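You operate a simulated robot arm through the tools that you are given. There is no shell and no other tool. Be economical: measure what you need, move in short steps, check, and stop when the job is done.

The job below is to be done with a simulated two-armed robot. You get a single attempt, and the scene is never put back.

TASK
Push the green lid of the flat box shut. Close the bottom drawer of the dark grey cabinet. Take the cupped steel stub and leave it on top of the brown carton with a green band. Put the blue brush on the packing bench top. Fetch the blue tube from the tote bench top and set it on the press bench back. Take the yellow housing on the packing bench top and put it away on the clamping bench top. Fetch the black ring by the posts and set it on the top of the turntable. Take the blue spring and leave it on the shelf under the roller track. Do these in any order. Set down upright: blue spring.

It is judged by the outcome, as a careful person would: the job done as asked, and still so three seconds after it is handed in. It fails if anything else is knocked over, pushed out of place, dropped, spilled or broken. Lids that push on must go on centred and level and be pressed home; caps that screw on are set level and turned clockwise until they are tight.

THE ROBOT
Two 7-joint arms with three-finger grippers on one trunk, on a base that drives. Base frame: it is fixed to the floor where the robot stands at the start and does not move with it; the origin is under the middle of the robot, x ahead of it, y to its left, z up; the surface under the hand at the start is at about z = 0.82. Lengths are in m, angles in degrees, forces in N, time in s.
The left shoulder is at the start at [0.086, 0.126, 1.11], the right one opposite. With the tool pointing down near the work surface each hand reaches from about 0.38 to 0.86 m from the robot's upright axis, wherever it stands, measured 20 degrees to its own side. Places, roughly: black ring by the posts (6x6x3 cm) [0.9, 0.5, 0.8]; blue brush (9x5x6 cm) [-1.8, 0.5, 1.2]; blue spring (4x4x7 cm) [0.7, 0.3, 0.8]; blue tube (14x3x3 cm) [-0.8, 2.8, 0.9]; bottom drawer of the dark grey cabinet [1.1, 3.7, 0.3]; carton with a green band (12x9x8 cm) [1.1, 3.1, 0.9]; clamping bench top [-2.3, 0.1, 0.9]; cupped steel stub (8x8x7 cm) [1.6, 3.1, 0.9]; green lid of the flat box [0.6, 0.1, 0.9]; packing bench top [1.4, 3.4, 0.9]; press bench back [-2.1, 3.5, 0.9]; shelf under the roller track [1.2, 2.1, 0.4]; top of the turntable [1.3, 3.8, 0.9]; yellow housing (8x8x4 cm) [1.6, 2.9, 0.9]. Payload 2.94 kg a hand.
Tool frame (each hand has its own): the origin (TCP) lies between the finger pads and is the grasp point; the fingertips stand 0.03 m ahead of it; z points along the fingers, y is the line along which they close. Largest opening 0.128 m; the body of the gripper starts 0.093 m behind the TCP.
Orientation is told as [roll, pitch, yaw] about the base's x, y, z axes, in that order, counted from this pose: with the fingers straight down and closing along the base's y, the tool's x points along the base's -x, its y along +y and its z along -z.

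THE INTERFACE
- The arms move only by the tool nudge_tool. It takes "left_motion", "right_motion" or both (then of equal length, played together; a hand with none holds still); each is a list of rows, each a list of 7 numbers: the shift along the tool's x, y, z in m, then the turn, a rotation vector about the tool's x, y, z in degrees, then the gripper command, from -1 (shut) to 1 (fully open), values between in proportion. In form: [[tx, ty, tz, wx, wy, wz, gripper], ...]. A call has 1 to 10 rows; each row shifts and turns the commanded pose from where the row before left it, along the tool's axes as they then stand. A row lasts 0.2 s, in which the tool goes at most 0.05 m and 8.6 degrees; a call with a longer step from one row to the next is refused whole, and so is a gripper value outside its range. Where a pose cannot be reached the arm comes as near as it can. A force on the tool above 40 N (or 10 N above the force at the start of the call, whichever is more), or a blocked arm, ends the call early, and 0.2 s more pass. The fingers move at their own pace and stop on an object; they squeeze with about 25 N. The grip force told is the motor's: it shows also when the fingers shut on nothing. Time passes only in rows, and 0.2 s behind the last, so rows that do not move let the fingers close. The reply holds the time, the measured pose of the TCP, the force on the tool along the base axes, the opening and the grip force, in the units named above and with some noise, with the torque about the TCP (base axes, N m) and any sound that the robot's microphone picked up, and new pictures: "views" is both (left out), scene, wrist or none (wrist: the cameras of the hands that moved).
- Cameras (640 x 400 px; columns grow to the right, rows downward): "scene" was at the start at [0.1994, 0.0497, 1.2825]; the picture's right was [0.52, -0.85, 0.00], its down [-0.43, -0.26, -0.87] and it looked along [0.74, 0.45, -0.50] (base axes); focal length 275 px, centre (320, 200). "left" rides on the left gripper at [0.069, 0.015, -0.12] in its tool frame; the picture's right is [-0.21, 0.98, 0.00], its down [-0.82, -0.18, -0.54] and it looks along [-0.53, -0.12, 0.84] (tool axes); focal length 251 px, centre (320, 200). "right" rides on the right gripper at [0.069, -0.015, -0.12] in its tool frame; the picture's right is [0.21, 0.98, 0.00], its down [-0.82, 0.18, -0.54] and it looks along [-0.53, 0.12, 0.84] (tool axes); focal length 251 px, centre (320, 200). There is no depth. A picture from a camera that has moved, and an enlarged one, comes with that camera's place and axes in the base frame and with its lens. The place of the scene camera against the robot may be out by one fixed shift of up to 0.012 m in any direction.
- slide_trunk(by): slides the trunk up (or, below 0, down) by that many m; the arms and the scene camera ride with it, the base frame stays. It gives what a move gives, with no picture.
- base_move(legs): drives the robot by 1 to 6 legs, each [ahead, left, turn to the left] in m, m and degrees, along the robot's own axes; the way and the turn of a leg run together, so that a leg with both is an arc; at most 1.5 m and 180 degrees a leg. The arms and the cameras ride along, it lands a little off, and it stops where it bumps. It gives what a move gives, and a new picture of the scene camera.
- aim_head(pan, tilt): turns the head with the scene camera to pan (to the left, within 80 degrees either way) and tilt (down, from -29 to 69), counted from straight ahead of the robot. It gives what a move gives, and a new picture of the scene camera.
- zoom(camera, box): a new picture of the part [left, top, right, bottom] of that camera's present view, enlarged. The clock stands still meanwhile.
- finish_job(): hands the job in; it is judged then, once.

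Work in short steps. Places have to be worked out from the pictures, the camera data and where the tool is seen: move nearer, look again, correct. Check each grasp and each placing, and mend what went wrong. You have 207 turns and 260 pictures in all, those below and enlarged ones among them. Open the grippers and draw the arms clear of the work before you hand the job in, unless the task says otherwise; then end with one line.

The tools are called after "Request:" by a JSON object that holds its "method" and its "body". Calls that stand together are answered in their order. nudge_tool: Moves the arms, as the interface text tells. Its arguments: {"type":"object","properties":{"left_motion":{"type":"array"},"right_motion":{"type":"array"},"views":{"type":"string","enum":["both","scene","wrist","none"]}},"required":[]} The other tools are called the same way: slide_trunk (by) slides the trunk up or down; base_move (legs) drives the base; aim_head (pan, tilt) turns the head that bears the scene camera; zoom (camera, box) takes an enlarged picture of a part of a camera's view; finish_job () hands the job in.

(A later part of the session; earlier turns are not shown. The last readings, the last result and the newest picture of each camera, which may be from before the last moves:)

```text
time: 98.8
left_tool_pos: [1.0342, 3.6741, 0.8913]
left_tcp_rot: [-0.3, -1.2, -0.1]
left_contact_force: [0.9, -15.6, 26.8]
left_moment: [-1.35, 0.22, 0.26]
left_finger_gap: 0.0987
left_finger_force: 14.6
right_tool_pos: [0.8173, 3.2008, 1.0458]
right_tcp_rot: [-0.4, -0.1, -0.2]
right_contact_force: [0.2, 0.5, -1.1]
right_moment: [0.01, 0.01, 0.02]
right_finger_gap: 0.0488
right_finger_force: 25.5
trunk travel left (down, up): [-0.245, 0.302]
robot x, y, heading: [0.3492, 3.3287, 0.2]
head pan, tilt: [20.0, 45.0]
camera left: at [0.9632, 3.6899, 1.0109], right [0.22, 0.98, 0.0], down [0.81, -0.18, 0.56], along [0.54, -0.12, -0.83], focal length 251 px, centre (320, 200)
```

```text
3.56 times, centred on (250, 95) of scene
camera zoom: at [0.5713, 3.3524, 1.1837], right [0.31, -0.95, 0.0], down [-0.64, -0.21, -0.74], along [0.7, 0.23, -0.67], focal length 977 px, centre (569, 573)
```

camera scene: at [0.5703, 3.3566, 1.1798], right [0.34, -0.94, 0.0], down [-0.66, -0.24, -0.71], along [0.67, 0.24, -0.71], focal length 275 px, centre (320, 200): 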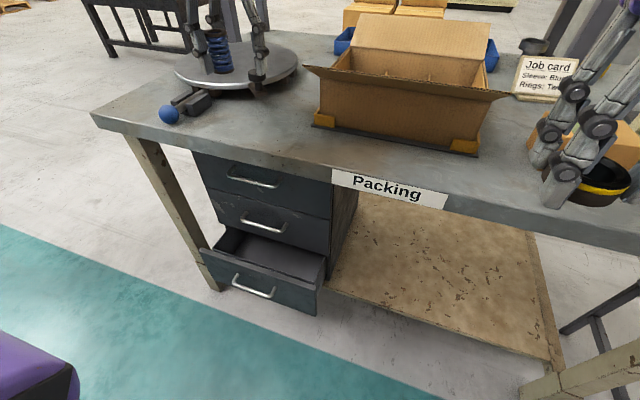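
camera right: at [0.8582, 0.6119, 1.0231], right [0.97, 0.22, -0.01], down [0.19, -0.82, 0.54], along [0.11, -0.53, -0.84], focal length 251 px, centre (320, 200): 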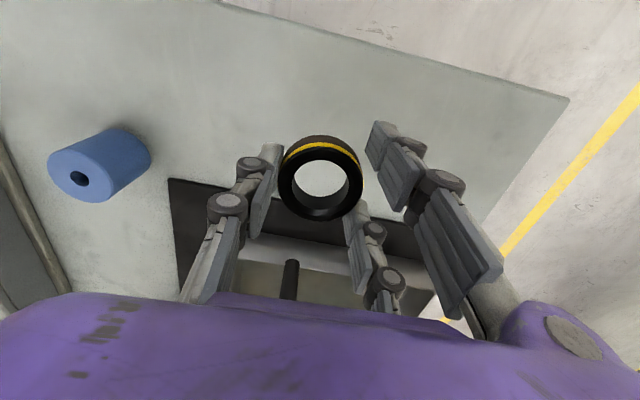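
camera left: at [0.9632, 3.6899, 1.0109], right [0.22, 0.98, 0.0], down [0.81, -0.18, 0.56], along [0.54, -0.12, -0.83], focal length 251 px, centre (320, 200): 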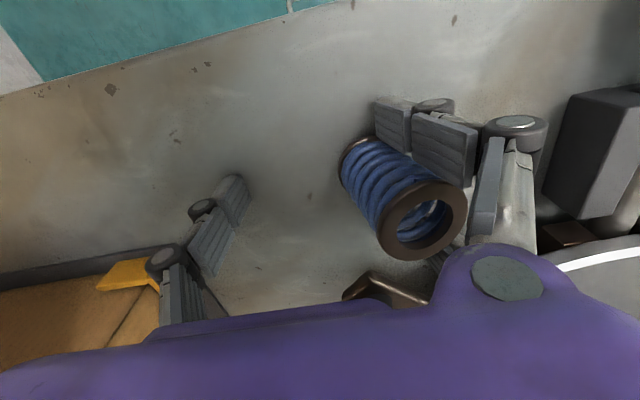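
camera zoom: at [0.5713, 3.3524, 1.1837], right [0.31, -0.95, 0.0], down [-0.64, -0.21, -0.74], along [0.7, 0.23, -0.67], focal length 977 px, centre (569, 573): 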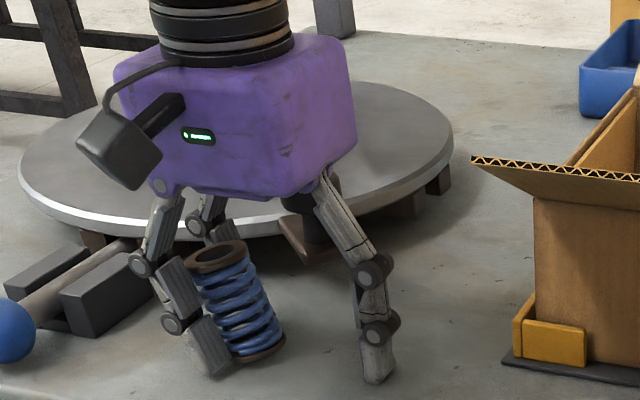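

Friction alone won't free it. I'll close on the spring again to hold it safely, lift, and first place the ring, so that the free right hand can then push the spring down out of the left fingers.

Request:
{"method": "nudge_tool", "body": {"left_motion": [[0, -0.015, -0.001, 0, 0, 0, 0.2], [0, -0.02, -0.003, 0, 0, 0, 0.2], [0, -0.02, -0.004, 0, 0, 0, 0], [0, 0, -0.01, 0, 0, 0, -0.5], [0, 0, 0, 0, 0, 0, -1], [0, 0, 0, 0, 0, 0, -1], [0, 0, -0.03, 0, 0, 0, -1], [0, 0, -0.05, 0, 0, 0, -1], [0, 0, -0.05, 0, 0, 0, -1], [0, 0, -0.03, 0, 0, 0, -1]]}}

```text
time: 101.0
left_tool_pos: [1.0318, 3.6228, 1.0635]
left_tcp_rot: [-0.1, -0.8, 0.0]
left_contact_force: [0.5, 0.0, -0.3]
left_moment: [-0.03, 0.04, 0.0]
left_finger_gap: 0.0247
left_finger_force: 25.1
right_tool_pos: [0.8194, 3.203, 1.0463]
right_tcp_rot: [-0.7, 0.0, -0.1]
right_contact_force: [0.0, -0.2, -2.0]
right_moment: [-0.01, 0.03, 0.0]
right_finger_gap: 0.0487
right_finger_force: 25.7
trunk travel left (down, up): [-0.245, 0.302]
robot x, y, heading: [0.35, 3.3274, -0.0]
head pan, tilt: [20.0, 45.0]
camera scene: at [0.5721, 3.3555, 1.1803], right [0.32, -0.95, 0.0], down [-0.66, -0.22, -0.71], along [0.68, 0.23, -0.7], focal length 275 px, centre (320, 200)
camera left: at [0.9601, 3.6397, 1.1831], right [0.22, 0.98, 0.0], down [0.81, -0.18, 0.55], along [0.54, -0.12, -0.83], focal length 251 px, centre (320, 200)
```

scene: 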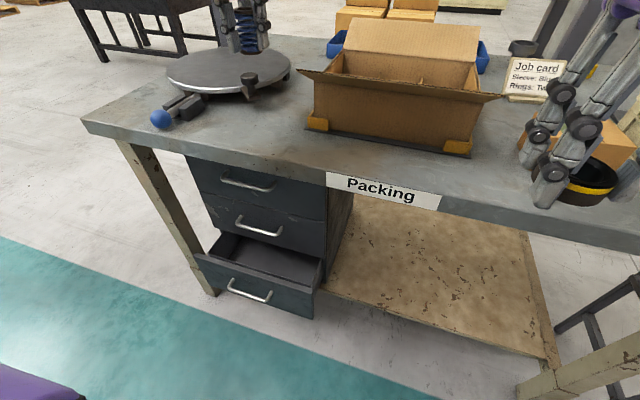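
left: 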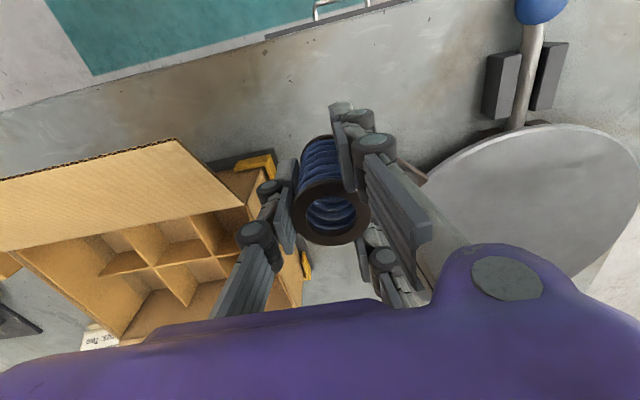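

The spring is held again. I'll draw the left hand in a little, drive left 0.62 m and ahead 0.1 m, and look at the turntable for placing the ring.

Request:
{"method": "nudge_tool", "body": {"left_motion": [[0.04, 0, -0.02, 0, 0, 0, -1], [0.04, 0.01, -0.02, 0, 0, 0, -1], [0.04, 0.02, -0.01, 0, 0, 0, -1]], "views": "none"}}

Request:
{"method": "base_move", "body": {"legs": [[0, 0.62, 0], [0.1, 0, 0]]}}

Request:
{"method": "aim_head", "body": {"pan": -10, "tilt": 40}}

```text
time: 101.8
left_tool_pos: [0.9096, 3.6545, 1.1163]
left_tcp_rot: [-0.2, -0.9, -0.1]
left_contact_force: [0.2, -0.7, -0.8]
left_moment: [-0.01, -0.07, 0.02]
left_finger_gap: 0.0249
left_finger_force: 25.1
right_tool_pos: [0.817, 3.2036, 1.0467]
right_tcp_rot: [-0.6, -0.1, -0.1]
right_contact_force: [-0.5, -0.4, -2.3]
right_moment: [0.01, -0.02, -0.01]
right_finger_gap: 0.0486
right_finger_force: 24.8
trunk travel left (down, up): [-0.245, 0.302]
robot x, y, heading: [0.3509, 3.3269, 0.0]
head pan, tilt: [20.0, 45.0]
```

```text
time: 108.5
left_tool_pos: [1.0149, 4.2766, 1.1148]
left_tcp_rot: [-0.1, -0.8, -0.3]
left_contact_force: [0.6, -0.2, -1.7]
left_moment: [0.01, 0.04, 0.01]
left_finger_gap: 0.0247
left_finger_force: 25.1
right_tool_pos: [0.9208, 3.827, 1.0464]
right_tcp_rot: [-0.5, -0.1, -0.3]
right_contact_force: [1.4, 0.7, -2.0]
right_moment: [-0.01, 0.05, -0.05]
right_finger_gap: 0.0475
right_finger_force: 25.2
trunk travel left (down, up): [-0.245, 0.302]
robot x, y, heading: [0.4512, 3.9544, -0.3]
head pan, tilt: [20.0, 45.0]
camera scene: at [0.6732, 3.9811, 1.1796], right [0.34, -0.94, 0.0], down [-0.67, -0.24, -0.71], along [0.67, 0.24, -0.71], focal length 275 px, centre (320, 200)
```

scene: 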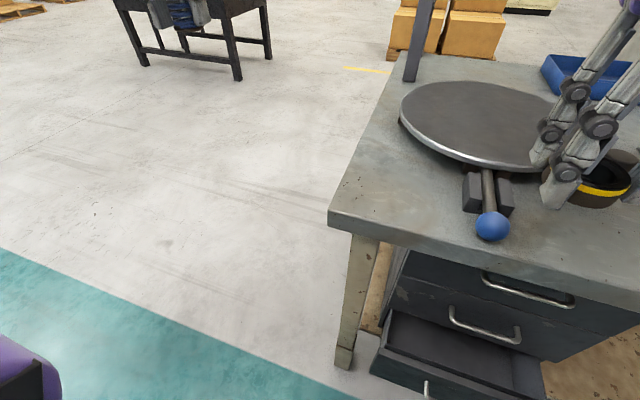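

```text
time: 109.5
left_tool_pos: [1.0137, 4.2763, 1.1155]
left_tcp_rot: [-0.1, -0.9, -0.2]
left_contact_force: [0.2, 0.4, -0.2]
left_moment: [0.0, 0.02, 0.01]
left_finger_gap: 0.0246
left_finger_force: 25.1
right_tool_pos: [0.9202, 3.8261, 1.0469]
right_tcp_rot: [-0.5, 0.0, -0.4]
right_contact_force: [0.0, -0.2, -1.3]
right_moment: [0.03, -0.02, 0.01]
right_finger_gap: 0.0478
right_finger_force: 25.3
trunk travel left (down, up): [-0.245, 0.302]
robot x, y, heading: [0.4535, 3.9521, -0.3]
head pan, tilt: [-10.0, 40.0]
camera scene: at [0.6801, 3.9386, 1.1869], right [-0.18, -0.98, 0.0], down [-0.63, 0.11, -0.77], along [0.75, -0.14, -0.64], focal length 275 px, centre (320, 200)
```

scene: 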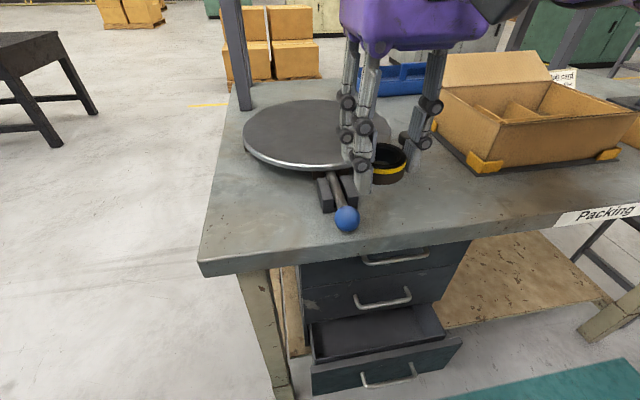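

The turntable centre is at about [1.236,3.847]. I'll bring the ring over [1.21,3.85] and look before lowering.

Request:
{"method": "nudge_tool", "body": {"right_motion": [[-0.049, 0.004, 0, 0, 0, 0, -1], [-0.049, 0.004, 0, 0, 0, 0, -1], [-0.049, 0.004, 0, 0, 0, 0, -1], [-0.049, 0.004, 0, 0, 0, 0, -1], [-0.049, 0.004, 0, 0, 0, 0, -1], [-0.045, 0.004, 0.01, 0, 0, 0, -1], [0, 0, 0.02, 0, 0, 0, -1]]}}

```text
time: 111.0
left_tool_pos: [1.0134, 4.2754, 1.1154]
left_tcp_rot: [0.0, -0.9, -0.2]
left_contact_force: [0.2, 0.3, -0.8]
left_moment: [0.07, -0.02, 0.0]
left_finger_gap: 0.0247
left_finger_force: 25.2
right_tool_pos: [1.2112, 3.8468, 1.0155]
right_tcp_rot: [-0.6, 0.0, -0.3]
right_contact_force: [-0.1, -0.6, -2.4]
right_moment: [0.06, -0.01, 0.0]
right_finger_gap: 0.0476
right_finger_force: 25.2
trunk travel left (down, up): [-0.245, 0.302]
robot x, y, heading: [0.4498, 3.9541, -0.3]
head pan, tilt: [-10.0, 40.0]
camera scene: at [0.68, 3.9373, 1.1869], right [-0.18, -0.98, 0.0], down [-0.63, 0.11, -0.77], along [0.75, -0.14, -0.64], focal length 275 px, centre (320, 200)
camera right: at [1.1425, 3.8343, 1.1352], right [-0.21, 0.98, -0.01], down [0.82, 0.18, 0.54], along [0.53, 0.1, -0.84], focal length 251 px, centre (320, 200)
```

scene: 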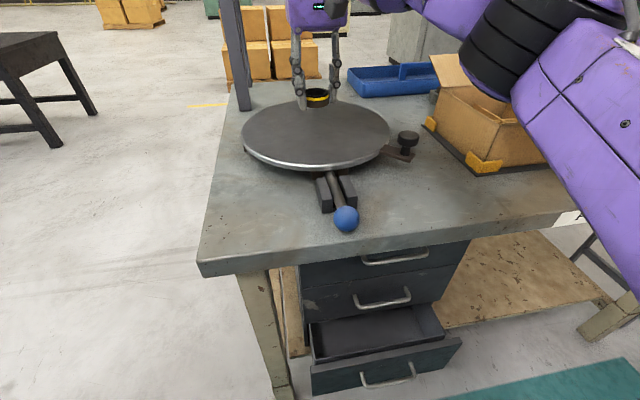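
right: 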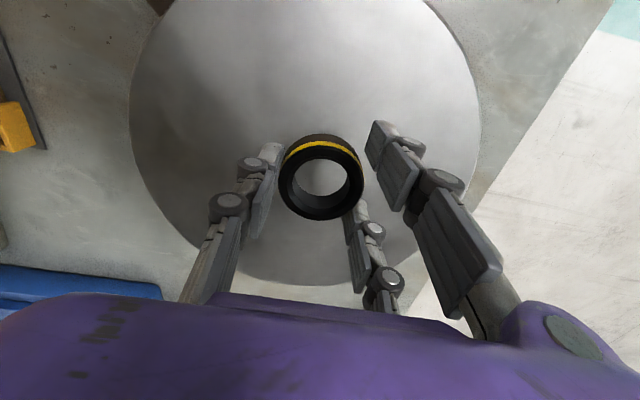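

The ring is over the disc. I'll lower it until it touches, in small steps.

Request:
{"method": "nudge_tool", "body": {"right_motion": [[0, 0, 0.025, 0, 0, 0, -1], [0, 0, 0.015, 0, 0, 0, -1], [0, 0, 0.008, 0, 0, 0, -1], [0, 0, 0.006, 0, 0, 0, -1], [0, 0, 0.005, 0, 0, 0, -1]], "views": "none"}}

Request:
{"method": "zoom", "body": {"camera": "scene", "box": [240, 50, 400, 150]}}

```text
time: 112.2
left_tool_pos: [1.0143, 4.2756, 1.1168]
left_tcp_rot: [0.0, -1.0, -0.3]
left_contact_force: [0.0, 0.1, -0.6]
left_moment: [-0.01, 0.02, -0.02]
left_finger_gap: 0.0247
left_finger_force: 25.0
right_tool_pos: [1.2103, 3.8482, 0.9577]
right_tcp_rot: [-0.5, 0.0, -0.4]
right_contact_force: [0.5, -0.8, -1.6]
right_moment: [0.04, 0.0, 0.0]
right_finger_gap: 0.0477
right_finger_force: 24.8
trunk travel left (down, up): [-0.245, 0.302]
robot x, y, heading: [0.4525, 3.951, -0.2]
head pan, tilt: [-10.0, 40.0]
```

```text
4.00 times, centred on (320, 100) of scene
camera zoom: at [0.6802, 3.9385, 1.1869], right [-0.18, -0.98, 0.0], down [-0.63, 0.11, -0.77], along [0.75, -0.14, -0.64], focal length 1099 px, centre (320, 600)
```

zoom: 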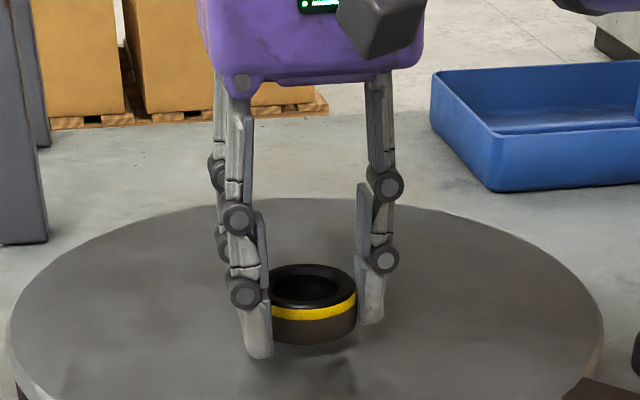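

The ring is still a little above the disc. I'll continue in small steps until I feel contact.

Request:
{"method": "nudge_tool", "body": {"right_motion": [[0, 0, 0.005, 0, 0, 0, -1], [0, 0, 0.005, 0, 0, 0, -1], [0, 0, 0.004, 0, 0, 0, -1], [0, 0, 0.004, 0, 0, 0, -1], [0, 0, 0.004, 0, 0, 0, -1]], "views": "none"}}

Request:
{"method": "zoom", "body": {"camera": "scene", "box": [240, 50, 400, 150]}}

```text
time: 113.4
left_tool_pos: [1.0133, 4.2757, 1.1155]
left_tcp_rot: [-0.1, -1.0, -0.3]
left_contact_force: [-0.1, -0.4, -0.6]
left_moment: [-0.02, 0.02, -0.01]
left_finger_gap: 0.0243
left_finger_force: 25.4
right_tool_pos: [1.2105, 3.8466, 0.9462]
right_tcp_rot: [-0.1, -0.6, -0.3]
right_contact_force: [-7.3, 0.4, 9.9]
right_moment: [0.18, 0.54, 0.0]
right_finger_gap: 0.0474
right_finger_force: 24.8
trunk travel left (down, up): [-0.245, 0.302]
robot x, y, heading: [0.453, 3.9499, -0.3]
head pan, tilt: [-10.0, 40.0]
stopped in row 5 (right hand): the force on the tool passed its limit at 44 N (the readings are from after the stop); the commanded pose is now the measured one
```

```text
4.00 times, centred on (320, 100) of scene
camera zoom: at [0.679, 3.9386, 1.187], right [-0.18, -0.98, 0.0], down [-0.63, 0.11, -0.77], along [0.75, -0.14, -0.64], focal length 1099 px, centre (320, 600)
```

zoom: 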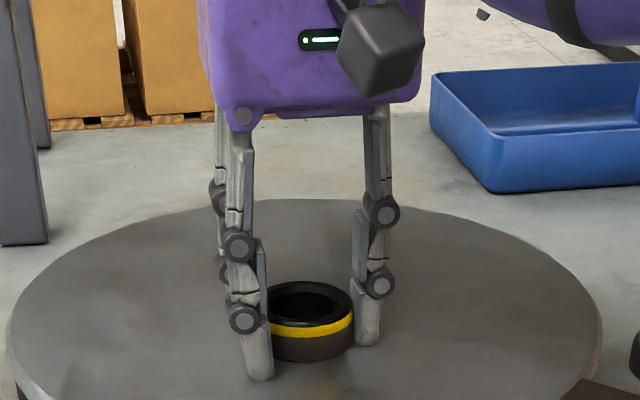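

The ring sits on the disc (contact at TCP .946). I'll open gently, then lift straight up and check.

Request:
{"method": "nudge_tool", "body": {"right_motion": [[0, 0, -0.001, 0, 0, 0, -0.1], [0, 0, 0, 0, 0, 0, 0.3], [0, 0, 0, 0, 0, 0, 0.5], [0, 0, 0, 0, 0, 0, 0.5], [0, 0, -0.03, 0, 0, 0, 0.5], [0, 0, -0.04, 0, 0, 0, 0.5], [0, 0, -0.04, 0, 0, 0, 0.5]], "views": "scene"}}

```text
time: 115.0
left_tool_pos: [1.0131, 4.2776, 1.1165]
left_tcp_rot: [-0.1, -0.9, -0.1]
left_contact_force: [-0.7, -0.2, -0.7]
left_moment: [-0.02, -0.01, -0.03]
left_finger_gap: 0.0248
left_finger_force: 24.8
right_tool_pos: [1.2099, 3.8485, 1.0548]
right_tcp_rot: [-0.3, -0.5, -0.3]
right_contact_force: [0.3, 0.6, 0.3]
right_moment: [0.01, -0.01, 0.04]
right_finger_gap: 0.096
right_finger_force: 0.1
trunk travel left (down, up): [-0.245, 0.302]
robot x, y, heading: [0.4525, 3.9498, -0.2]
head pan, tilt: [-10.0, 40.0]
camera scene: at [0.6792, 3.9391, 1.1871], right [-0.18, -0.98, 0.0], down [-0.63, 0.11, -0.77], along [0.75, -0.14, -0.64], focal length 275 px, centre (320, 200)
```

scene: 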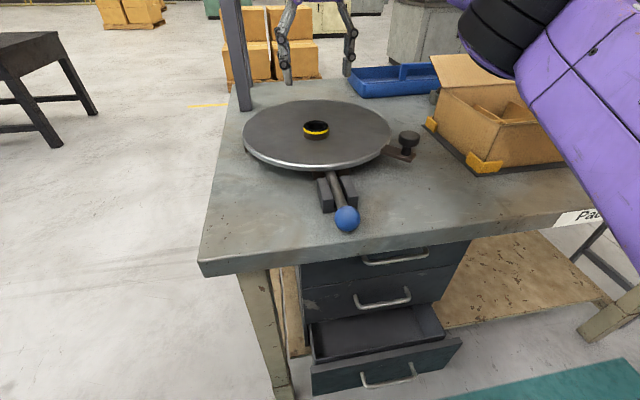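

The ring sits well on the turntable. Next is the bottom drawer, whose front is at about x .92, y 3.69, z .3. I'll retract the right hand, back the base off 0.2 m, and lower the trunk.

Request:
{"method": "nudge_tool", "body": {"right_motion": [[0.045, -0.01, 0, 0, 0, 0, 0], [0.049, -0.01, 0, 0, 0, 0, -0.5], [0.049, -0.01, 0, 0, 0, 0, -1], [0.049, -0.01, 0, 0, 0, 0, -1], [0.049, 0, 0, 0, 0, 0, -1], [0.049, 0, 0, 0, 0, 0, -1], [0.049, 0, 0, 0, 0, 0, -1]], "views": "none"}}

Request:
{"method": "base_move", "body": {"legs": [[-0.2, -0.08, 0]]}}

Request:
{"method": "slide_trunk", "body": {"by": -0.22}}

```text
time: 116.6
left_tool_pos: [1.0131, 4.2774, 1.1162]
left_tcp_rot: [-0.2, -0.9, -0.2]
left_contact_force: [-0.5, -0.1, -1.0]
left_moment: [0.01, 0.0, 0.01]
left_finger_gap: 0.0244
left_finger_force: 24.9
right_tool_pos: [0.8706, 3.8091, 1.0532]
right_tcp_rot: [-0.3, -0.6, -0.5]
right_contact_force: [-0.5, 0.0, 0.2]
right_moment: [0.0, 0.01, 0.0]
right_finger_gap: 0.0
right_finger_force: 3.2
trunk travel left (down, up): [-0.245, 0.302]
robot x, y, heading: [0.4548, 3.9516, -0.4]
head pan, tilt: [-10.0, 40.0]
```

```text
time: 118.2
left_tool_pos: [0.8168, 4.1962, 1.1158]
left_tcp_rot: [-0.1, -1.0, 0.0]
left_contact_force: [0.3, -0.7, -0.7]
left_moment: [0.02, -0.01, -0.03]
left_finger_gap: 0.0245
left_finger_force: 24.8
right_tool_pos: [0.6759, 3.7291, 1.0518]
right_tcp_rot: [-0.2, -0.6, -0.3]
right_contact_force: [0.0, -0.3, 0.3]
right_moment: [-0.01, 0.01, -0.01]
right_finger_gap: 0.0
right_finger_force: 2.7
trunk travel left (down, up): [-0.245, 0.302]
robot x, y, heading: [0.2584, 3.8709, -0.2]
head pan, tilt: [-10.0, 40.0]
camera scene: at [0.4843, 3.8583, 1.187], right [-0.17, -0.98, 0.0], down [-0.63, 0.11, -0.77], along [0.75, -0.13, -0.64], focal length 275 px, centre (320, 200)
```

scene: 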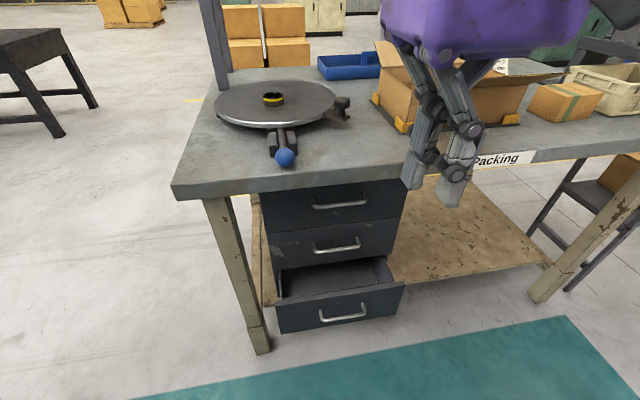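

```text
time: 120.6
left_tool_pos: [0.8181, 4.1975, 0.8966]
left_tcp_rot: [-0.1, -1.0, 0.1]
left_contact_force: [0.5, 0.1, 0.1]
left_moment: [0.01, -0.03, 0.02]
left_finger_gap: 0.0245
left_finger_force: 25.3
right_tool_pos: [0.6758, 3.7304, 0.8329]
right_tcp_rot: [-0.3, -0.6, -0.4]
right_contact_force: [0.4, -0.6, 0.4]
right_moment: [0.01, -0.01, 0.02]
right_finger_gap: 0.0
right_finger_force: 2.7
trunk travel left (down, up): [-0.025, 0.522]
robot x, y, heading: [0.2593, 3.8725, -0.3]
head pan, tilt: [-10.0, 40.0]
```

Triangulating puts the drawer handle at about [.914,3.707,.31]. I'll lower the right fist in front of the bench and start pitching it forward.

Request:
{"method": "nudge_tool", "body": {"right_motion": [[0, -0.004, 0.045, 0, 0, 0, -1], [0, -0.004, 0.045, 0, 0, 0, -1], [0, -0.004, 0.045, 0, 0, 0, -1], [0, -0.004, 0.045, 0, 0, 0, -1], [0, -0.004, 0.045, 0, 0, 0, -1], [0, -0.004, 0.045, 0, 0, 0, -1], [-0.012, 0, 0, 0, -8.5, 0, -1], [-0.012, 0, 0.002, 0, -8.5, 0, -1], [-0.012, 0, 0.004, 0, -8.5, 0, -1], [-0.011, 0, 0.006, 0, -8.5, 0, -1]], "views": "scene"}}

```text
time: 122.8
left_tool_pos: [0.8175, 4.1977, 0.896]
left_tcp_rot: [-0.1, -0.9, 0.0]
left_contact_force: [-0.5, -0.2, -0.1]
left_moment: [0.0, -0.02, 0.03]
left_finger_gap: 0.0247
left_finger_force: 24.8
right_tool_pos: [0.7564, 3.6907, 0.6738]
right_tcp_rot: [-0.1, -11.6, -0.4]
right_contact_force: [0.1, -0.7, 0.6]
right_moment: [0.01, 0.01, 0.02]
right_finger_gap: 0.0
right_finger_force: 3.5
right hand out of reach, approached as far as the arm can: row 3, 4, 5, 6, 7, 8, 9, 10
trunk travel left (down, up): [-0.025, 0.522]
robot x, y, heading: [0.2562, 3.8733, -0.0]
head pan, tilt: [-10.0, 40.0]
camera scene: at [0.5626, 3.8584, 0.948], right [-0.17, -0.98, 0.0], down [-0.63, 0.11, -0.77], along [0.75, -0.13, -0.64], focal length 275 px, centre (320, 200)
```

scene: 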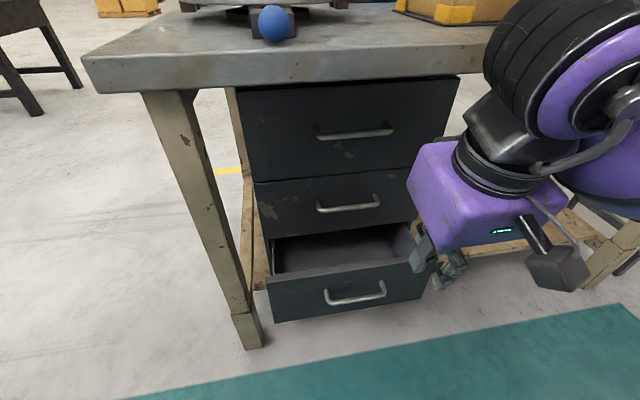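

The arm can't go there so close to the body. I'll back the base 0.25 m and see whether the commanded pose becomes reachable.

Request:
{"method": "base_move", "body": {"legs": [[-0.25, 0, 0]]}}

Request:
{"method": "nudge_tool", "body": {"right_motion": [[0, 0, 0, 0, -4, 0, -1], [0.0, 0, 0.0, 0, -4, 0, -1]], "views": "none"}}

```text
time: 124.6
left_tool_pos: [0.5657, 4.1972, 0.8971]
left_tcp_rot: [-0.1, -0.9, 0.0]
left_contact_force: [0.6, 0.0, -0.9]
left_moment: [0.02, 0.0, -0.01]
left_finger_gap: 0.0247
left_finger_force: 24.9
right_tool_pos: [0.5042, 3.6898, 0.6746]
right_tcp_rot: [-0.1, -11.6, -0.5]
right_contact_force: [-0.1, 0.2, -0.3]
right_moment: [-0.02, -0.02, -0.02]
right_finger_gap: 0.0002
right_finger_force: 2.6
trunk travel left (down, up): [-0.025, 0.522]
robot x, y, heading: [0.0062, 3.8692, -0.0]
head pan, tilt: [-10.0, 40.0]
camera scene: at [0.3102, 3.8585, 0.9481], right [-0.18, -0.98, 0.0], down [-0.63, 0.11, -0.77], along [0.75, -0.13, -0.64], focal length 275 px, centre (320, 200)
```

scene: 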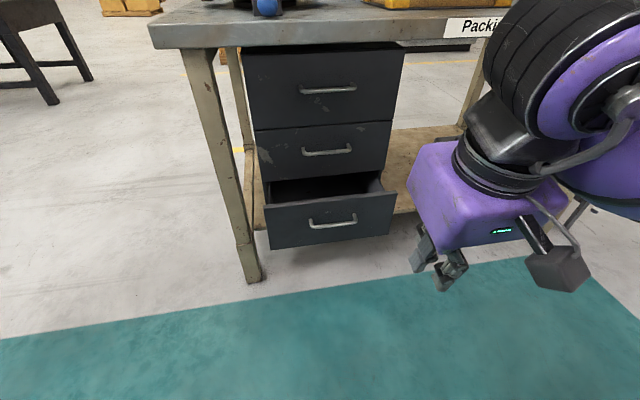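

```text
time: 125.2
left_tool_pos: [0.5663, 4.1973, 0.8963]
left_tcp_rot: [0.0, -0.9, -0.1]
left_contact_force: [0.2, -0.1, -1.3]
left_moment: [-0.01, 0.0, -0.01]
left_finger_gap: 0.0245
left_finger_force: 25.0
right_tool_pos: [0.5128, 3.6752, 0.6913]
right_tcp_rot: [-0.2, -15.3, -0.3]
right_contact_force: [0.7, 1.0, 0.3]
right_moment: [-0.03, 0.03, -0.02]
right_finger_gap: 0.0001
right_finger_force: 2.6
right hand out of reach, approached as far as the arm can: row 1, 2
trunk travel left (down, up): [-0.025, 0.522]
robot x, y, heading: [0.0059, 3.872, -0.0]
head pan, tilt: [-10.0, 40.0]
```

I'll extend the hand forward and upward slightly so it comes into a reachable pose.

Request:
{"method": "nudge_tool", "body": {"right_motion": [[-0.036, 0, 0.028, 0, 0, 0, -1], [-0.036, 0, 0.028, 0, 0, 0, -1], [-0.036, 0, 0.028, 0, 0, 0, -1], [-0.036, 0, 0.028, 0, 0, 0, -1]], "views": "none"}}

```text
time: 126.2
left_tool_pos: [0.5672, 4.1969, 0.8957]
left_tcp_rot: [-0.1, -0.9, 0.0]
left_contact_force: [1.1, -0.4, 0.2]
left_moment: [-0.01, 0.02, 0.04]
left_finger_gap: 0.0247
left_finger_force: 25.2
right_tool_pos: [0.6835, 3.6715, 0.6187]
right_tcp_rot: [-0.1, -15.6, -0.5]
right_contact_force: [-0.4, -0.2, 0.0]
right_moment: [0.0, 0.03, 0.03]
right_finger_gap: 0.0001
right_finger_force: 2.9
trunk travel left (down, up): [-0.025, 0.522]
robot x, y, heading: [0.0063, 3.8707, 0.0]
head pan, tilt: [-10.0, 40.0]
```

The hand is free to move now. I'll combine pitching forward with going down to the drawer's level, staying short of the handle.

Request:
{"method": "nudge_tool", "body": {"right_motion": [[-0.0075, 0, 0.0364, 0, -8.5, 0, -1], [-0.002, 0, 0.037, 0, -8.5, 0, -1], [0.0035, 0, 0.037, 0, -8.5, 0, -1], [0.009, 0, 0.036, 0, -8.5, 0, -1], [0.014, 0.01, 0.0344, 0, -8.5, 0, -1], [0.019, 0.01, 0.032, 0, -8.5, 0, -1], [0.0235, 0.005, 0.0287, 0, 0, 0, -1], [0.0235, 0, 0.02, 0, 0, 0, -1]], "views": "scene"}}

```text
time: 128.0
left_tool_pos: [0.5658, 4.198, 0.8953]
left_tcp_rot: [0.0, -1.0, -0.1]
left_contact_force: [0.2, 0.1, -1.2]
left_moment: [0.01, 0.0, -0.02]
left_finger_gap: 0.0245
left_finger_force: 25.4
right_tool_pos: [0.7543, 3.6579, 0.4829]
right_tcp_rot: [-0.1, -51.5, -0.3]
right_contact_force: [-0.8, -0.5, -0.4]
right_moment: [0.01, -0.03, -0.04]
right_finger_gap: 0.0
right_finger_force: 3.1
right hand out of reach, approached as far as the arm can: row 5, 6, 7, 8
trunk travel left (down, up): [-0.025, 0.522]
robot x, y, heading: [0.0054, 3.8714, -0.2]
head pan, tilt: [-10.0, 40.0]
camera scene: at [0.3106, 3.8585, 0.948], right [-0.18, -0.98, 0.0], down [-0.63, 0.11, -0.77], along [0.75, -0.13, -0.64], focal length 275 px, centre (320, 200)
```

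scene: 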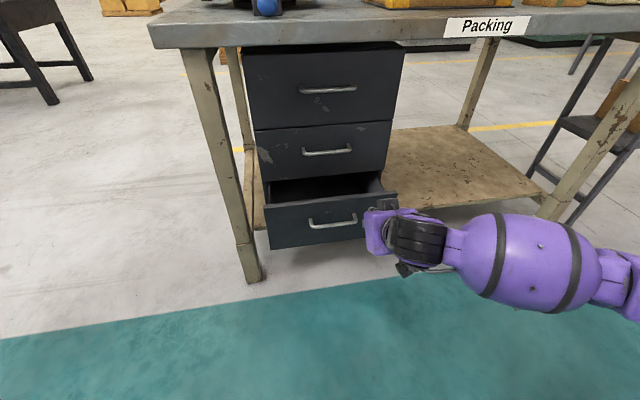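

The hand points forward-down at 51° at z .48 but the arm is too stretched. I'll drive 0.1 m ahead, then lower.

Request:
{"method": "base_move", "body": {"legs": [[0.08, 0.02, 0]]}}

Request:
{"method": "nudge_tool", "body": {"right_motion": [[0.0274, 0.01, 0.0218, 0, 0, 0, -1], [0.0274, 0.01, 0.0218, 0, 0, 0, -1], [0.0274, 0, 0.0218, 0, 0, 0, -1], [0.0274, 0, 0.0218, 0, 0, 0, -1]], "views": "scene"}}

```text
time: 129.1
left_tool_pos: [0.646, 4.2165, 0.895]
left_tcp_rot: [-0.2, -0.8, -0.2]
left_contact_force: [-0.2, 0.9, -1.5]
left_moment: [0.02, 0.04, 0.02]
left_finger_gap: 0.0245
left_finger_force: 24.7
right_tool_pos: [0.8338, 3.6762, 0.4822]
right_tcp_rot: [-0.2, -51.5, -0.3]
right_contact_force: [-0.6, 0.7, -0.8]
right_moment: [-0.01, -0.02, 0.03]
right_finger_gap: 0.0
right_finger_force: 2.9
trunk travel left (down, up): [-0.025, 0.522]
robot x, y, heading: [0.0832, 3.8875, -0.4]
head pan, tilt: [-10.0, 40.0]
camera scene: at [0.3913, 3.8782, 0.9478], right [-0.18, -0.98, 0.0], down [-0.63, 0.11, -0.77], along [0.75, -0.14, -0.64], focal length 275 px, centre (320, 200)
```

scene: 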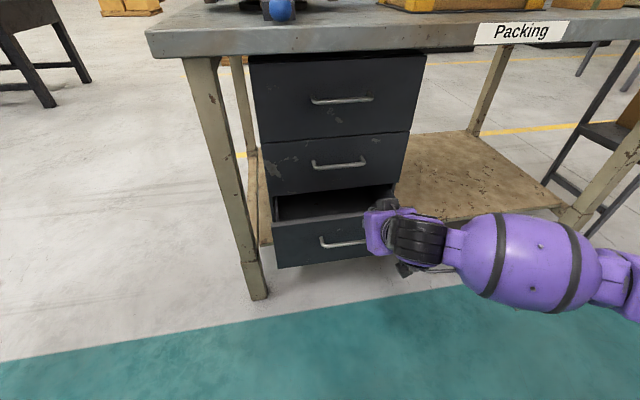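

```text
time: 130.1
left_tool_pos: [0.6455, 4.2164, 0.8965]
left_tcp_rot: [-0.1, -0.9, -0.1]
left_contact_force: [-0.1, -0.1, -0.4]
left_moment: [-0.01, 0.02, 0.05]
left_finger_gap: 0.0246
left_finger_force: 24.8
right_tool_pos: [0.8339, 3.6763, 0.4831]
right_tcp_rot: [-0.3, -51.5, -0.3]
right_contact_force: [0.2, 0.2, 0.5]
right_moment: [-0.01, 0.0, -0.01]
right_finger_gap: 0.0
right_finger_force: 3.2
right hand out of reach, approached as far as the arm can: row 1, 2, 3, 4
trunk travel left (down, up): [-0.025, 0.522]
robot x, y, heading: [0.087, 3.8933, -0.3]
head pan, tilt: [-10.0, 40.0]
camera scene: at [0.3908, 3.8781, 0.948], right [-0.18, -0.98, 0.0], down [-0.63, 0.11, -0.77], along [0.75, -0.14, -0.64], focal length 275 px, centre (320, 200)
```

scene: 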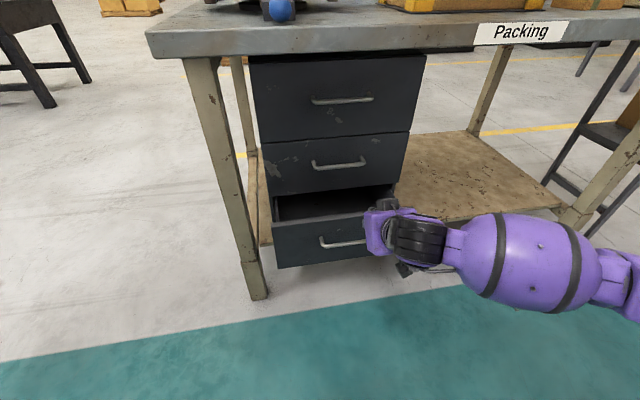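

The arm sits at a joint limit in this pose. I'll try pointing the fist more steeply down (about 26°) while lowering.

Request:
{"method": "nudge_tool", "body": {"right_motion": [[0, 0, 0, 0, 8.5, 0, -1], [0, 0, 0, 0, 8.5, 0, -1], [0, 0, 0, 0, 8.5, 0, -1], [0.0165, 0, 0.0337, 0, 0, 0, -1], [0.0165, 0, 0.0337, 0, 0, 0, -1], [0.0165, 0, 0.0337, 0, 0, 0, -1], [0.0165, 0, 0.0337, 0, 0, 0, -1]], "views": "none"}}

```text
time: 131.7
left_tool_pos: [0.6476, 4.2168, 0.8958]
left_tcp_rot: [-0.1, -1.0, -0.1]
left_contact_force: [0.0, 0.4, -0.1]
left_moment: [0.0, 0.02, -0.04]
left_finger_gap: 0.0246
left_finger_force: 25.1
right_tool_pos: [0.8335, 3.6755, 0.3317]
right_tcp_rot: [-0.2, -26.1, -0.4]
right_contact_force: [-0.7, -0.3, 0.1]
right_moment: [0.03, 0.02, 0.02]
right_finger_gap: 0.0
right_finger_force: 3.1
trunk travel left (down, up): [-0.025, 0.522]
robot x, y, heading: [0.0862, 3.8906, -0.1]
head pan, tilt: [-10.0, 40.0]
```

That works: TCP at z .33, just before the drawer. I'll push forward in steps.

Request:
{"method": "nudge_tool", "body": {"right_motion": [[-0.018, 0.01, 0.0088, 0, 0, 0, -1], [-0.018, 0.01, 0.0088, 0, 0, 0, -1], [-0.018, 0, 0.0088, 0, 0, 0, -1], [-0.018, 0, 0.0088, 0, 0, 0, -1], [-0.018, 0, 0.0088, 0, 0, 0, -1]], "views": "scene"}}

```text
time: 132.9
left_tool_pos: [0.6459, 4.2172, 0.8966]
left_tcp_rot: [-0.1, -0.9, -0.1]
left_contact_force: [0.9, -0.9, 0.5]
left_moment: [0.0, -0.02, -0.01]
left_finger_gap: 0.0243
left_finger_force: 24.5
right_tool_pos: [0.9342, 3.6925, 0.3343]
right_tcp_rot: [-0.1, -26.1, -0.4]
right_contact_force: [0.2, 0.0, 0.6]
right_moment: [0.01, 0.0, 0.04]
right_finger_gap: 0.0
right_finger_force: 2.8
trunk travel left (down, up): [-0.025, 0.522]
robot x, y, heading: [0.0859, 3.8923, -0.0]
head pan, tilt: [-10.0, 40.0]
camera scene: at [0.3908, 3.8782, 0.948], right [-0.18, -0.98, 0.0], down [-0.63, 0.11, -0.77], along [0.75, -0.14, -0.64], focal length 275 px, centre (320, 200)
```

scene: 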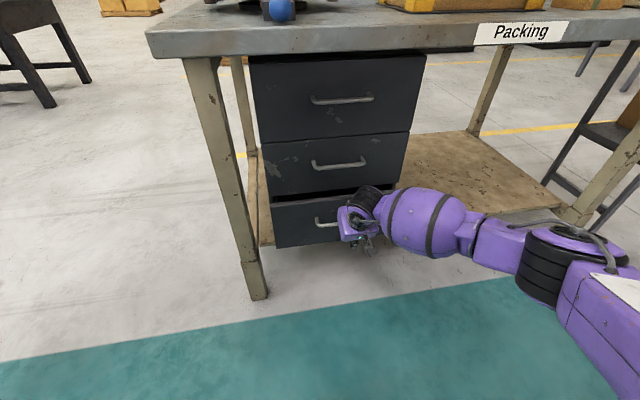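

The drawer is sliding in. I'll keep pushing until it stops.

Request:
{"method": "nudge_tool", "body": {"right_motion": [[-0.018, 0, 0.0088, 0, 0, 0, -1], [-0.018, 0, 0.0088, 0, 0, 0, -1], [-0.012, 0, 0.006, 0, 0, 0, -1], [-0.012, 0, 0.006, 0, 0, 0, -1], [-0.009, 0, 0.0044, 0, 0, 0, -1], [-0.009, 0, 0.0044, 0, 0, 0, -1]], "views": "scene"}}

```text
time: 133.8
left_tool_pos: [0.6479, 4.2166, 0.895]
left_tcp_rot: [-0.1, -0.8, -0.1]
left_contact_force: [0.7, 0.2, -1.2]
left_moment: [0.02, 0.04, 0.0]
left_finger_gap: 0.0242
left_finger_force: 25.2
right_tool_pos: [0.9834, 3.6924, 0.3253]
right_tcp_rot: [-0.3, -24.8, -0.3]
right_contact_force: [0.0, -0.3, -0.5]
right_moment: [0.01, -0.02, 0.03]
right_finger_gap: 0.0
right_finger_force: 3.1
trunk travel left (down, up): [-0.025, 0.522]
robot x, y, heading: [0.0877, 3.8914, -0.2]
head pan, tilt: [-10.0, 40.0]
stopped in row 4 (right hand): the force on the tool passed its limit at 73 N (the readings are from after the stop); the commanded pose is now the measured one
camera scene: at [0.3911, 3.8778, 0.9477], right [-0.18, -0.98, 0.0], down [-0.63, 0.11, -0.77], along [0.75, -0.14, -0.64], focal length 275 px, centre (320, 200)
```

scene: 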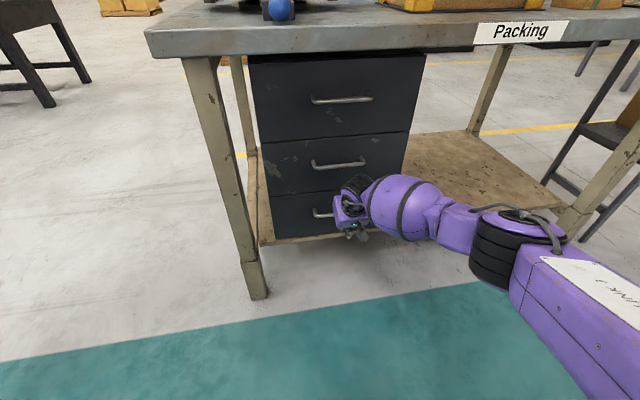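

It hit its stop and looks flush. I'll draw the hand back and check.

Request:
{"method": "nudge_tool", "body": {"right_motion": [[0.04, 0, -0.019, 0, 0, 0, -1], [0.04, 0, -0.019, 0, 0, 0, -1], [0.04, 0, -0.019, 0, 0, 0, -1], [0.03, 0, -0.03, 0, 0, 0, -1]], "views": "none"}}

Request:
{"method": "zoom", "body": {"camera": "scene", "box": [220, 30, 460, 280]}}

```text
time: 134.8
left_tool_pos: [0.6454, 4.2168, 0.8967]
left_tcp_rot: [-0.1, -0.9, -0.2]
left_contact_force: [0.6, 0.4, 0.3]
left_moment: [-0.04, -0.01, -0.02]
left_finger_gap: 0.0247
left_finger_force: 24.8
right_tool_pos: [0.809, 3.6954, 0.346]
right_tcp_rot: [-0.2, -24.9, -0.5]
right_contact_force: [0.6, 0.4, 0.1]
right_moment: [-0.01, 0.01, 0.01]
right_finger_gap: 0.0002
right_finger_force: 3.6
trunk travel left (down, up): [-0.025, 0.522]
robot x, y, heading: [0.0892, 3.8922, -0.5]
head pan, tilt: [-10.0, 40.0]
```

```text
1.60 times, centred on (340, 155) of scene
camera zoom: at [0.3899, 3.8779, 0.9481], right [-0.18, -0.98, 0.0], down [-0.63, 0.11, -0.77], along [0.75, -0.14, -0.64], focal length 440 px, centre (288, 272)
```

zoom: 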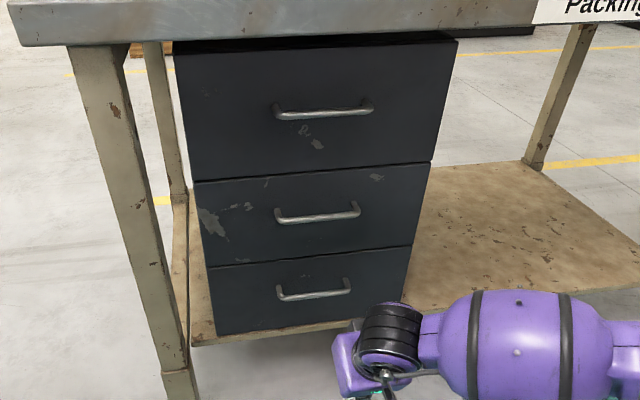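

The drawer is shut flush. Now I'll raise the trunk and the right hand, then drive back to the free patch of the bench, where the right hand will push the spring out of the left fingers.

Request:
{"method": "slide_trunk", "body": {"by": 0.22}}

Request:
{"method": "nudge_tool", "body": {"right_motion": [[-0.019, 0, -0.041, 0, 0, 0, -1], [-0.019, 0, -0.041, 0, 0, 0, -1], [-0.019, 0, -0.041, 0, 0, 0, -1], [-0.019, 0, -0.041, 0, 0, 0, -1], [-0.019, 0, -0.041, 0, 0, 0, -1], [-0.019, 0, -0.041, 0, 0, 0, -1], [-0.019, 0, -0.041, 0, 0, 0, -1], [-0.019, 0, -0.041, 0, 0, 0, -1], [-0.019, 0, -0.041, 0, 0, 0, -1], [-0.019, 0, -0.041, 0, 0, 0, -1]], "views": "none"}}

Request:
{"method": "base_move", "body": {"legs": [[0, -0.22, 0], [0.24, 0, 0]]}}

Request:
{"method": "aim_head", "body": {"pan": 5, "tilt": 42}}

```text
time: 137.1
left_tool_pos: [0.6468, 4.2154, 1.1154]
left_tcp_rot: [-0.1, -0.8, -0.2]
left_contact_force: [-0.9, 0.2, -1.1]
left_moment: [0.0, 0.04, 0.01]
left_finger_gap: 0.0247
left_finger_force: 25.6
right_tool_pos: [0.8116, 3.6938, 0.5611]
right_tcp_rot: [-0.3, -24.8, -0.4]
right_contact_force: [-0.2, 0.2, -0.8]
right_moment: [0.02, -0.01, 0.03]
right_finger_gap: 0.0001
right_finger_force: 3.3
trunk travel left (down, up): [-0.245, 0.302]
robot x, y, heading: [0.0859, 3.8878, 0.1]
head pan, tilt: [-10.0, 40.0]
```

```text
time: 139.3
left_tool_pos: [0.6451, 4.217, 1.1153]
left_tcp_rot: [-0.1, -1.0, -0.2]
left_contact_force: [-0.2, 0.9, -1.3]
left_moment: [0.0, -0.04, 0.03]
left_finger_gap: 0.0245
left_finger_force: 24.8
right_tool_pos: [0.8096, 3.6951, 1.0134]
right_tcp_rot: [-0.3, -24.9, -0.4]
right_contact_force: [0.3, 0.9, 0.0]
right_moment: [-0.02, -0.03, -0.04]
right_finger_gap: 0.0
right_finger_force: 3.3
trunk travel left (down, up): [-0.245, 0.302]
robot x, y, heading: [0.0879, 3.8927, -0.2]
head pan, tilt: [-10.0, 40.0]
```

```text
time: 143.1
left_tool_pos: [0.8503, 3.9945, 1.1145]
left_tcp_rot: [-0.2, -0.8, -0.1]
left_contact_force: [1.1, 0.1, -1.9]
left_moment: [-0.02, 0.04, -0.01]
left_finger_gap: 0.0244
left_finger_force: 25.3
right_tool_pos: [1.0148, 3.4748, 1.0224]
right_tcp_rot: [0.2, -25.8, -0.6]
right_contact_force: [1.3, -0.2, -0.3]
right_moment: [0.04, 0.03, 0.0]
right_finger_gap: 0.0
right_finger_force: 3.2
trunk travel left (down, up): [-0.245, 0.302]
robot x, y, heading: [0.2847, 3.6742, -0.2]
head pan, tilt: [-10.0, 40.0]
stopped in leg 2: the force on the tool passed its limit at 45 N (the readings are from after the stop); the commanded pose is now the measured one
camera scene: at [0.5164, 3.6573, 1.1864], right [-0.18, -0.98, 0.0], down [-0.63, 0.11, -0.76], along [0.75, -0.14, -0.64], focal length 275 px, centre (320, 200)
```

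scene: 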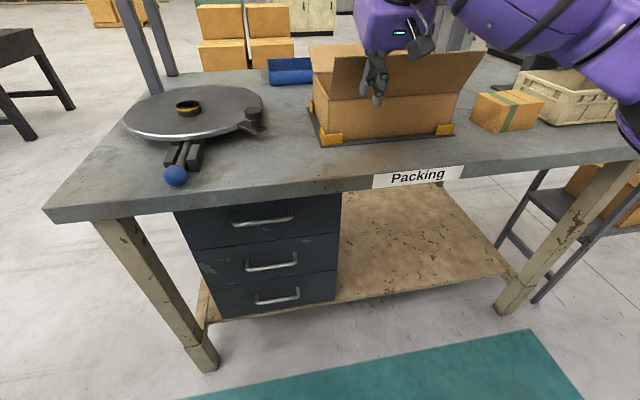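

```text
time: 143.8
left_tool_pos: [0.8477, 3.9946, 1.1162]
left_tcp_rot: [0.0, -0.9, -0.2]
left_contact_force: [0.5, 0.3, -0.2]
left_moment: [-0.01, 0.01, -0.01]
left_finger_gap: 0.0242
left_finger_force: 24.4
right_tool_pos: [1.0122, 3.473, 1.023]
right_tcp_rot: [0.2, -25.9, -0.6]
right_contact_force: [0.1, 0.0, -0.3]
right_moment: [0.03, -0.01, 0.02]
right_finger_gap: 0.0001
right_finger_force: 3.1
trunk travel left (down, up): [-0.245, 0.302]
robot x, y, heading: [0.2846, 3.6728, -0.2]
head pan, tilt: [5.0, 42.0]
camera scene: at [0.5135, 3.6792, 1.184], right [0.08, -1.0, 0.0], down [-0.67, -0.06, -0.74], along [0.74, 0.06, -0.67], focal length 275 px, centre (320, 200)
```

scene: 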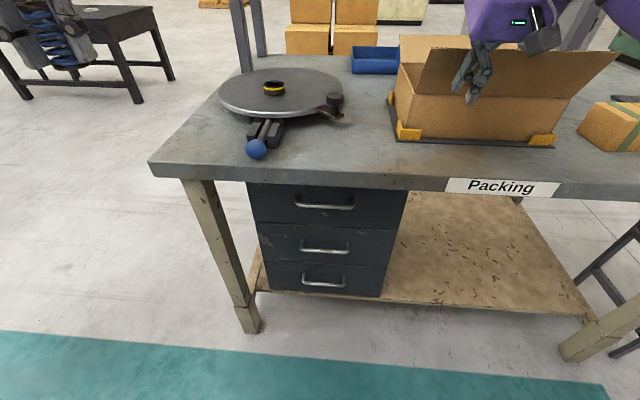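

The right fist bumped the open box. I'll look closely at whether anything moved.

Request:
{"method": "zoom", "body": {"camera": "scene", "box": [360, 0, 640, 175]}}

```text
2.29 times, centred on (500, 88) of scene
camera zoom: at [0.5135, 3.6792, 1.184], right [0.08, -1.0, 0.0], down [-0.67, -0.06, -0.74], along [0.74, 0.06, -0.67], focal length 628 px, centre (-91, 457)
```

zoom: 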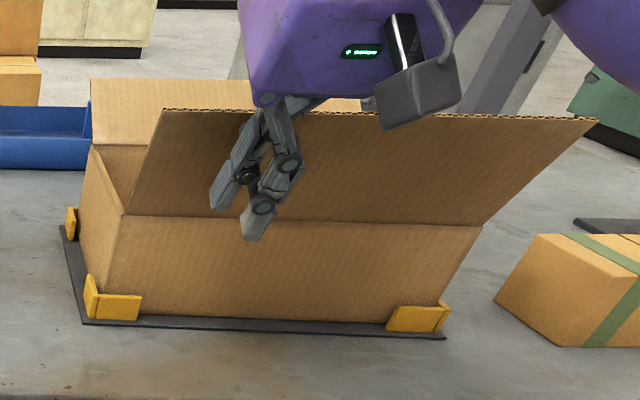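

The box is still seated between its brackets and looks undisturbed. I'll retract the right hand 12 cm, then drive the remaining 6 cm ahead.

Request:
{"method": "nudge_tool", "body": {"right_motion": [[0.036, 0, -0.0175, 0, 0, 0, -1], [0.036, 0, -0.0175, 0, 0, 0, -1], [0.036, 0, -0.0175, 0, 0, 0, -1], [0.018, 0, -0.009, 0, 0, 0, -1]], "views": "none"}}

Request:
{"method": "base_move", "body": {"legs": [[0.06, 0, 0]]}}

```text
time: 144.8
left_tool_pos: [0.8477, 3.9959, 1.117]
left_tcp_rot: [0.0, -0.9, -0.2]
left_contact_force: [0.3, 0.3, -0.6]
left_moment: [0.02, -0.01, -0.01]
left_finger_gap: 0.0244
left_finger_force: 25.3
right_tool_pos: [0.8711, 3.4746, 1.0227]
right_tcp_rot: [0.2, -25.9, -0.5]
right_contact_force: [-0.1, 0.0, 0.3]
right_moment: [0.01, 0.0, 0.0]
right_finger_gap: 0.0
right_finger_force: 2.7
trunk travel left (down, up): [-0.245, 0.302]
robot x, y, heading: [0.289, 3.6707, -0.1]
head pan, tilt: [5.0, 42.0]
```

```text
time: 145.8
left_tool_pos: [0.909, 3.9959, 1.1164]
left_tcp_rot: [-0.1, -0.8, -0.2]
left_contact_force: [1.5, 0.2, -0.4]
left_moment: [0.01, 0.05, -0.03]
left_finger_gap: 0.0245
left_finger_force: 25.2
right_tool_pos: [0.9317, 3.4749, 1.0212]
right_tcp_rot: [0.1, -25.7, -0.5]
right_contact_force: [0.4, 0.1, -0.2]
right_moment: [-0.01, 0.02, 0.0]
right_finger_gap: 0.0
right_finger_force: 3.1
trunk travel left (down, up): [-0.245, 0.302]
robot x, y, heading: [0.3456, 3.6728, -0.3]
head pan, tilt: [5.0, 42.0]
camera scene: at [0.5743, 3.6791, 1.1838], right [0.08, -1.0, 0.0], down [-0.67, -0.06, -0.74], along [0.74, 0.06, -0.67], focal length 275 px, centre (320, 200)
```

scene: 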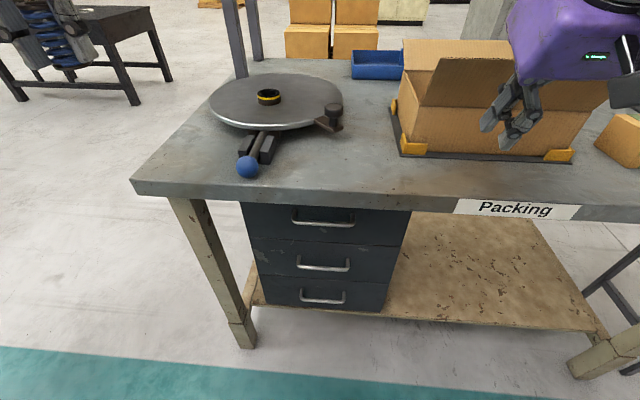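

Now I'll bring the left hand with the spring over [1.02,3.67] and down near the bench.

Request:
{"method": "nudge_tool", "body": {"left_motion": [[-0.014, -0.044, 0.0, 0, 0, 0, -1], [-0.014, -0.044, 0.0, 0, 0, 0, -1], [-0.014, -0.044, 0.0, 0, 0, 0, -1], [-0.014, -0.044, 0.0, 0, 0, 0, -1], [-0.014, -0.044, 0.0, 0, 0, 0, -1], [-0.014, -0.04, 0.02, 0, 0, 0, -1], [-0.014, -0.035, 0.03, 0, 0, 0, -1], [-0.012, -0.03, 0.035, 0, 0, 0, -1], [0, 0, 0.045, 0, 0, 0, -1], [0, 0, 0.045, 0, 0, 0, -1]], "views": "scene"}}

```text
time: 148.0
left_tool_pos: [0.9286, 3.806, 0.9814]
left_tcp_rot: [-0.1, -1.0, -0.3]
left_contact_force: [-0.5, -0.4, -0.3]
left_moment: [-0.02, 0.02, 0.0]
left_finger_gap: 0.0246
left_finger_force: 24.9
left hand out of reach, approached as far as the arm can: row 4, 5, 6, 7, 8
right_tool_pos: [0.9324, 3.475, 1.0233]
right_tcp_rot: [0.3, -25.8, -0.6]
right_contact_force: [-0.3, 0.0, 1.1]
right_moment: [-0.01, 0.02, -0.01]
right_finger_gap: 0.0001
right_finger_force: 3.5
trunk travel left (down, up): [-0.245, 0.302]
robot x, y, heading: [0.349, 3.6717, 0.1]
head pan, tilt: [5.0, 42.0]
camera scene: at [0.5738, 3.6792, 1.1839], right [0.08, -1.0, 0.0], down [-0.67, -0.06, -0.74], along [0.74, 0.06, -0.67], focal length 275 px, centre (320, 200)
```

scene: 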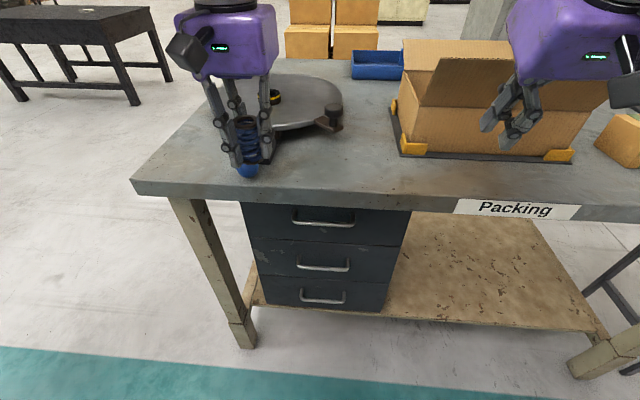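

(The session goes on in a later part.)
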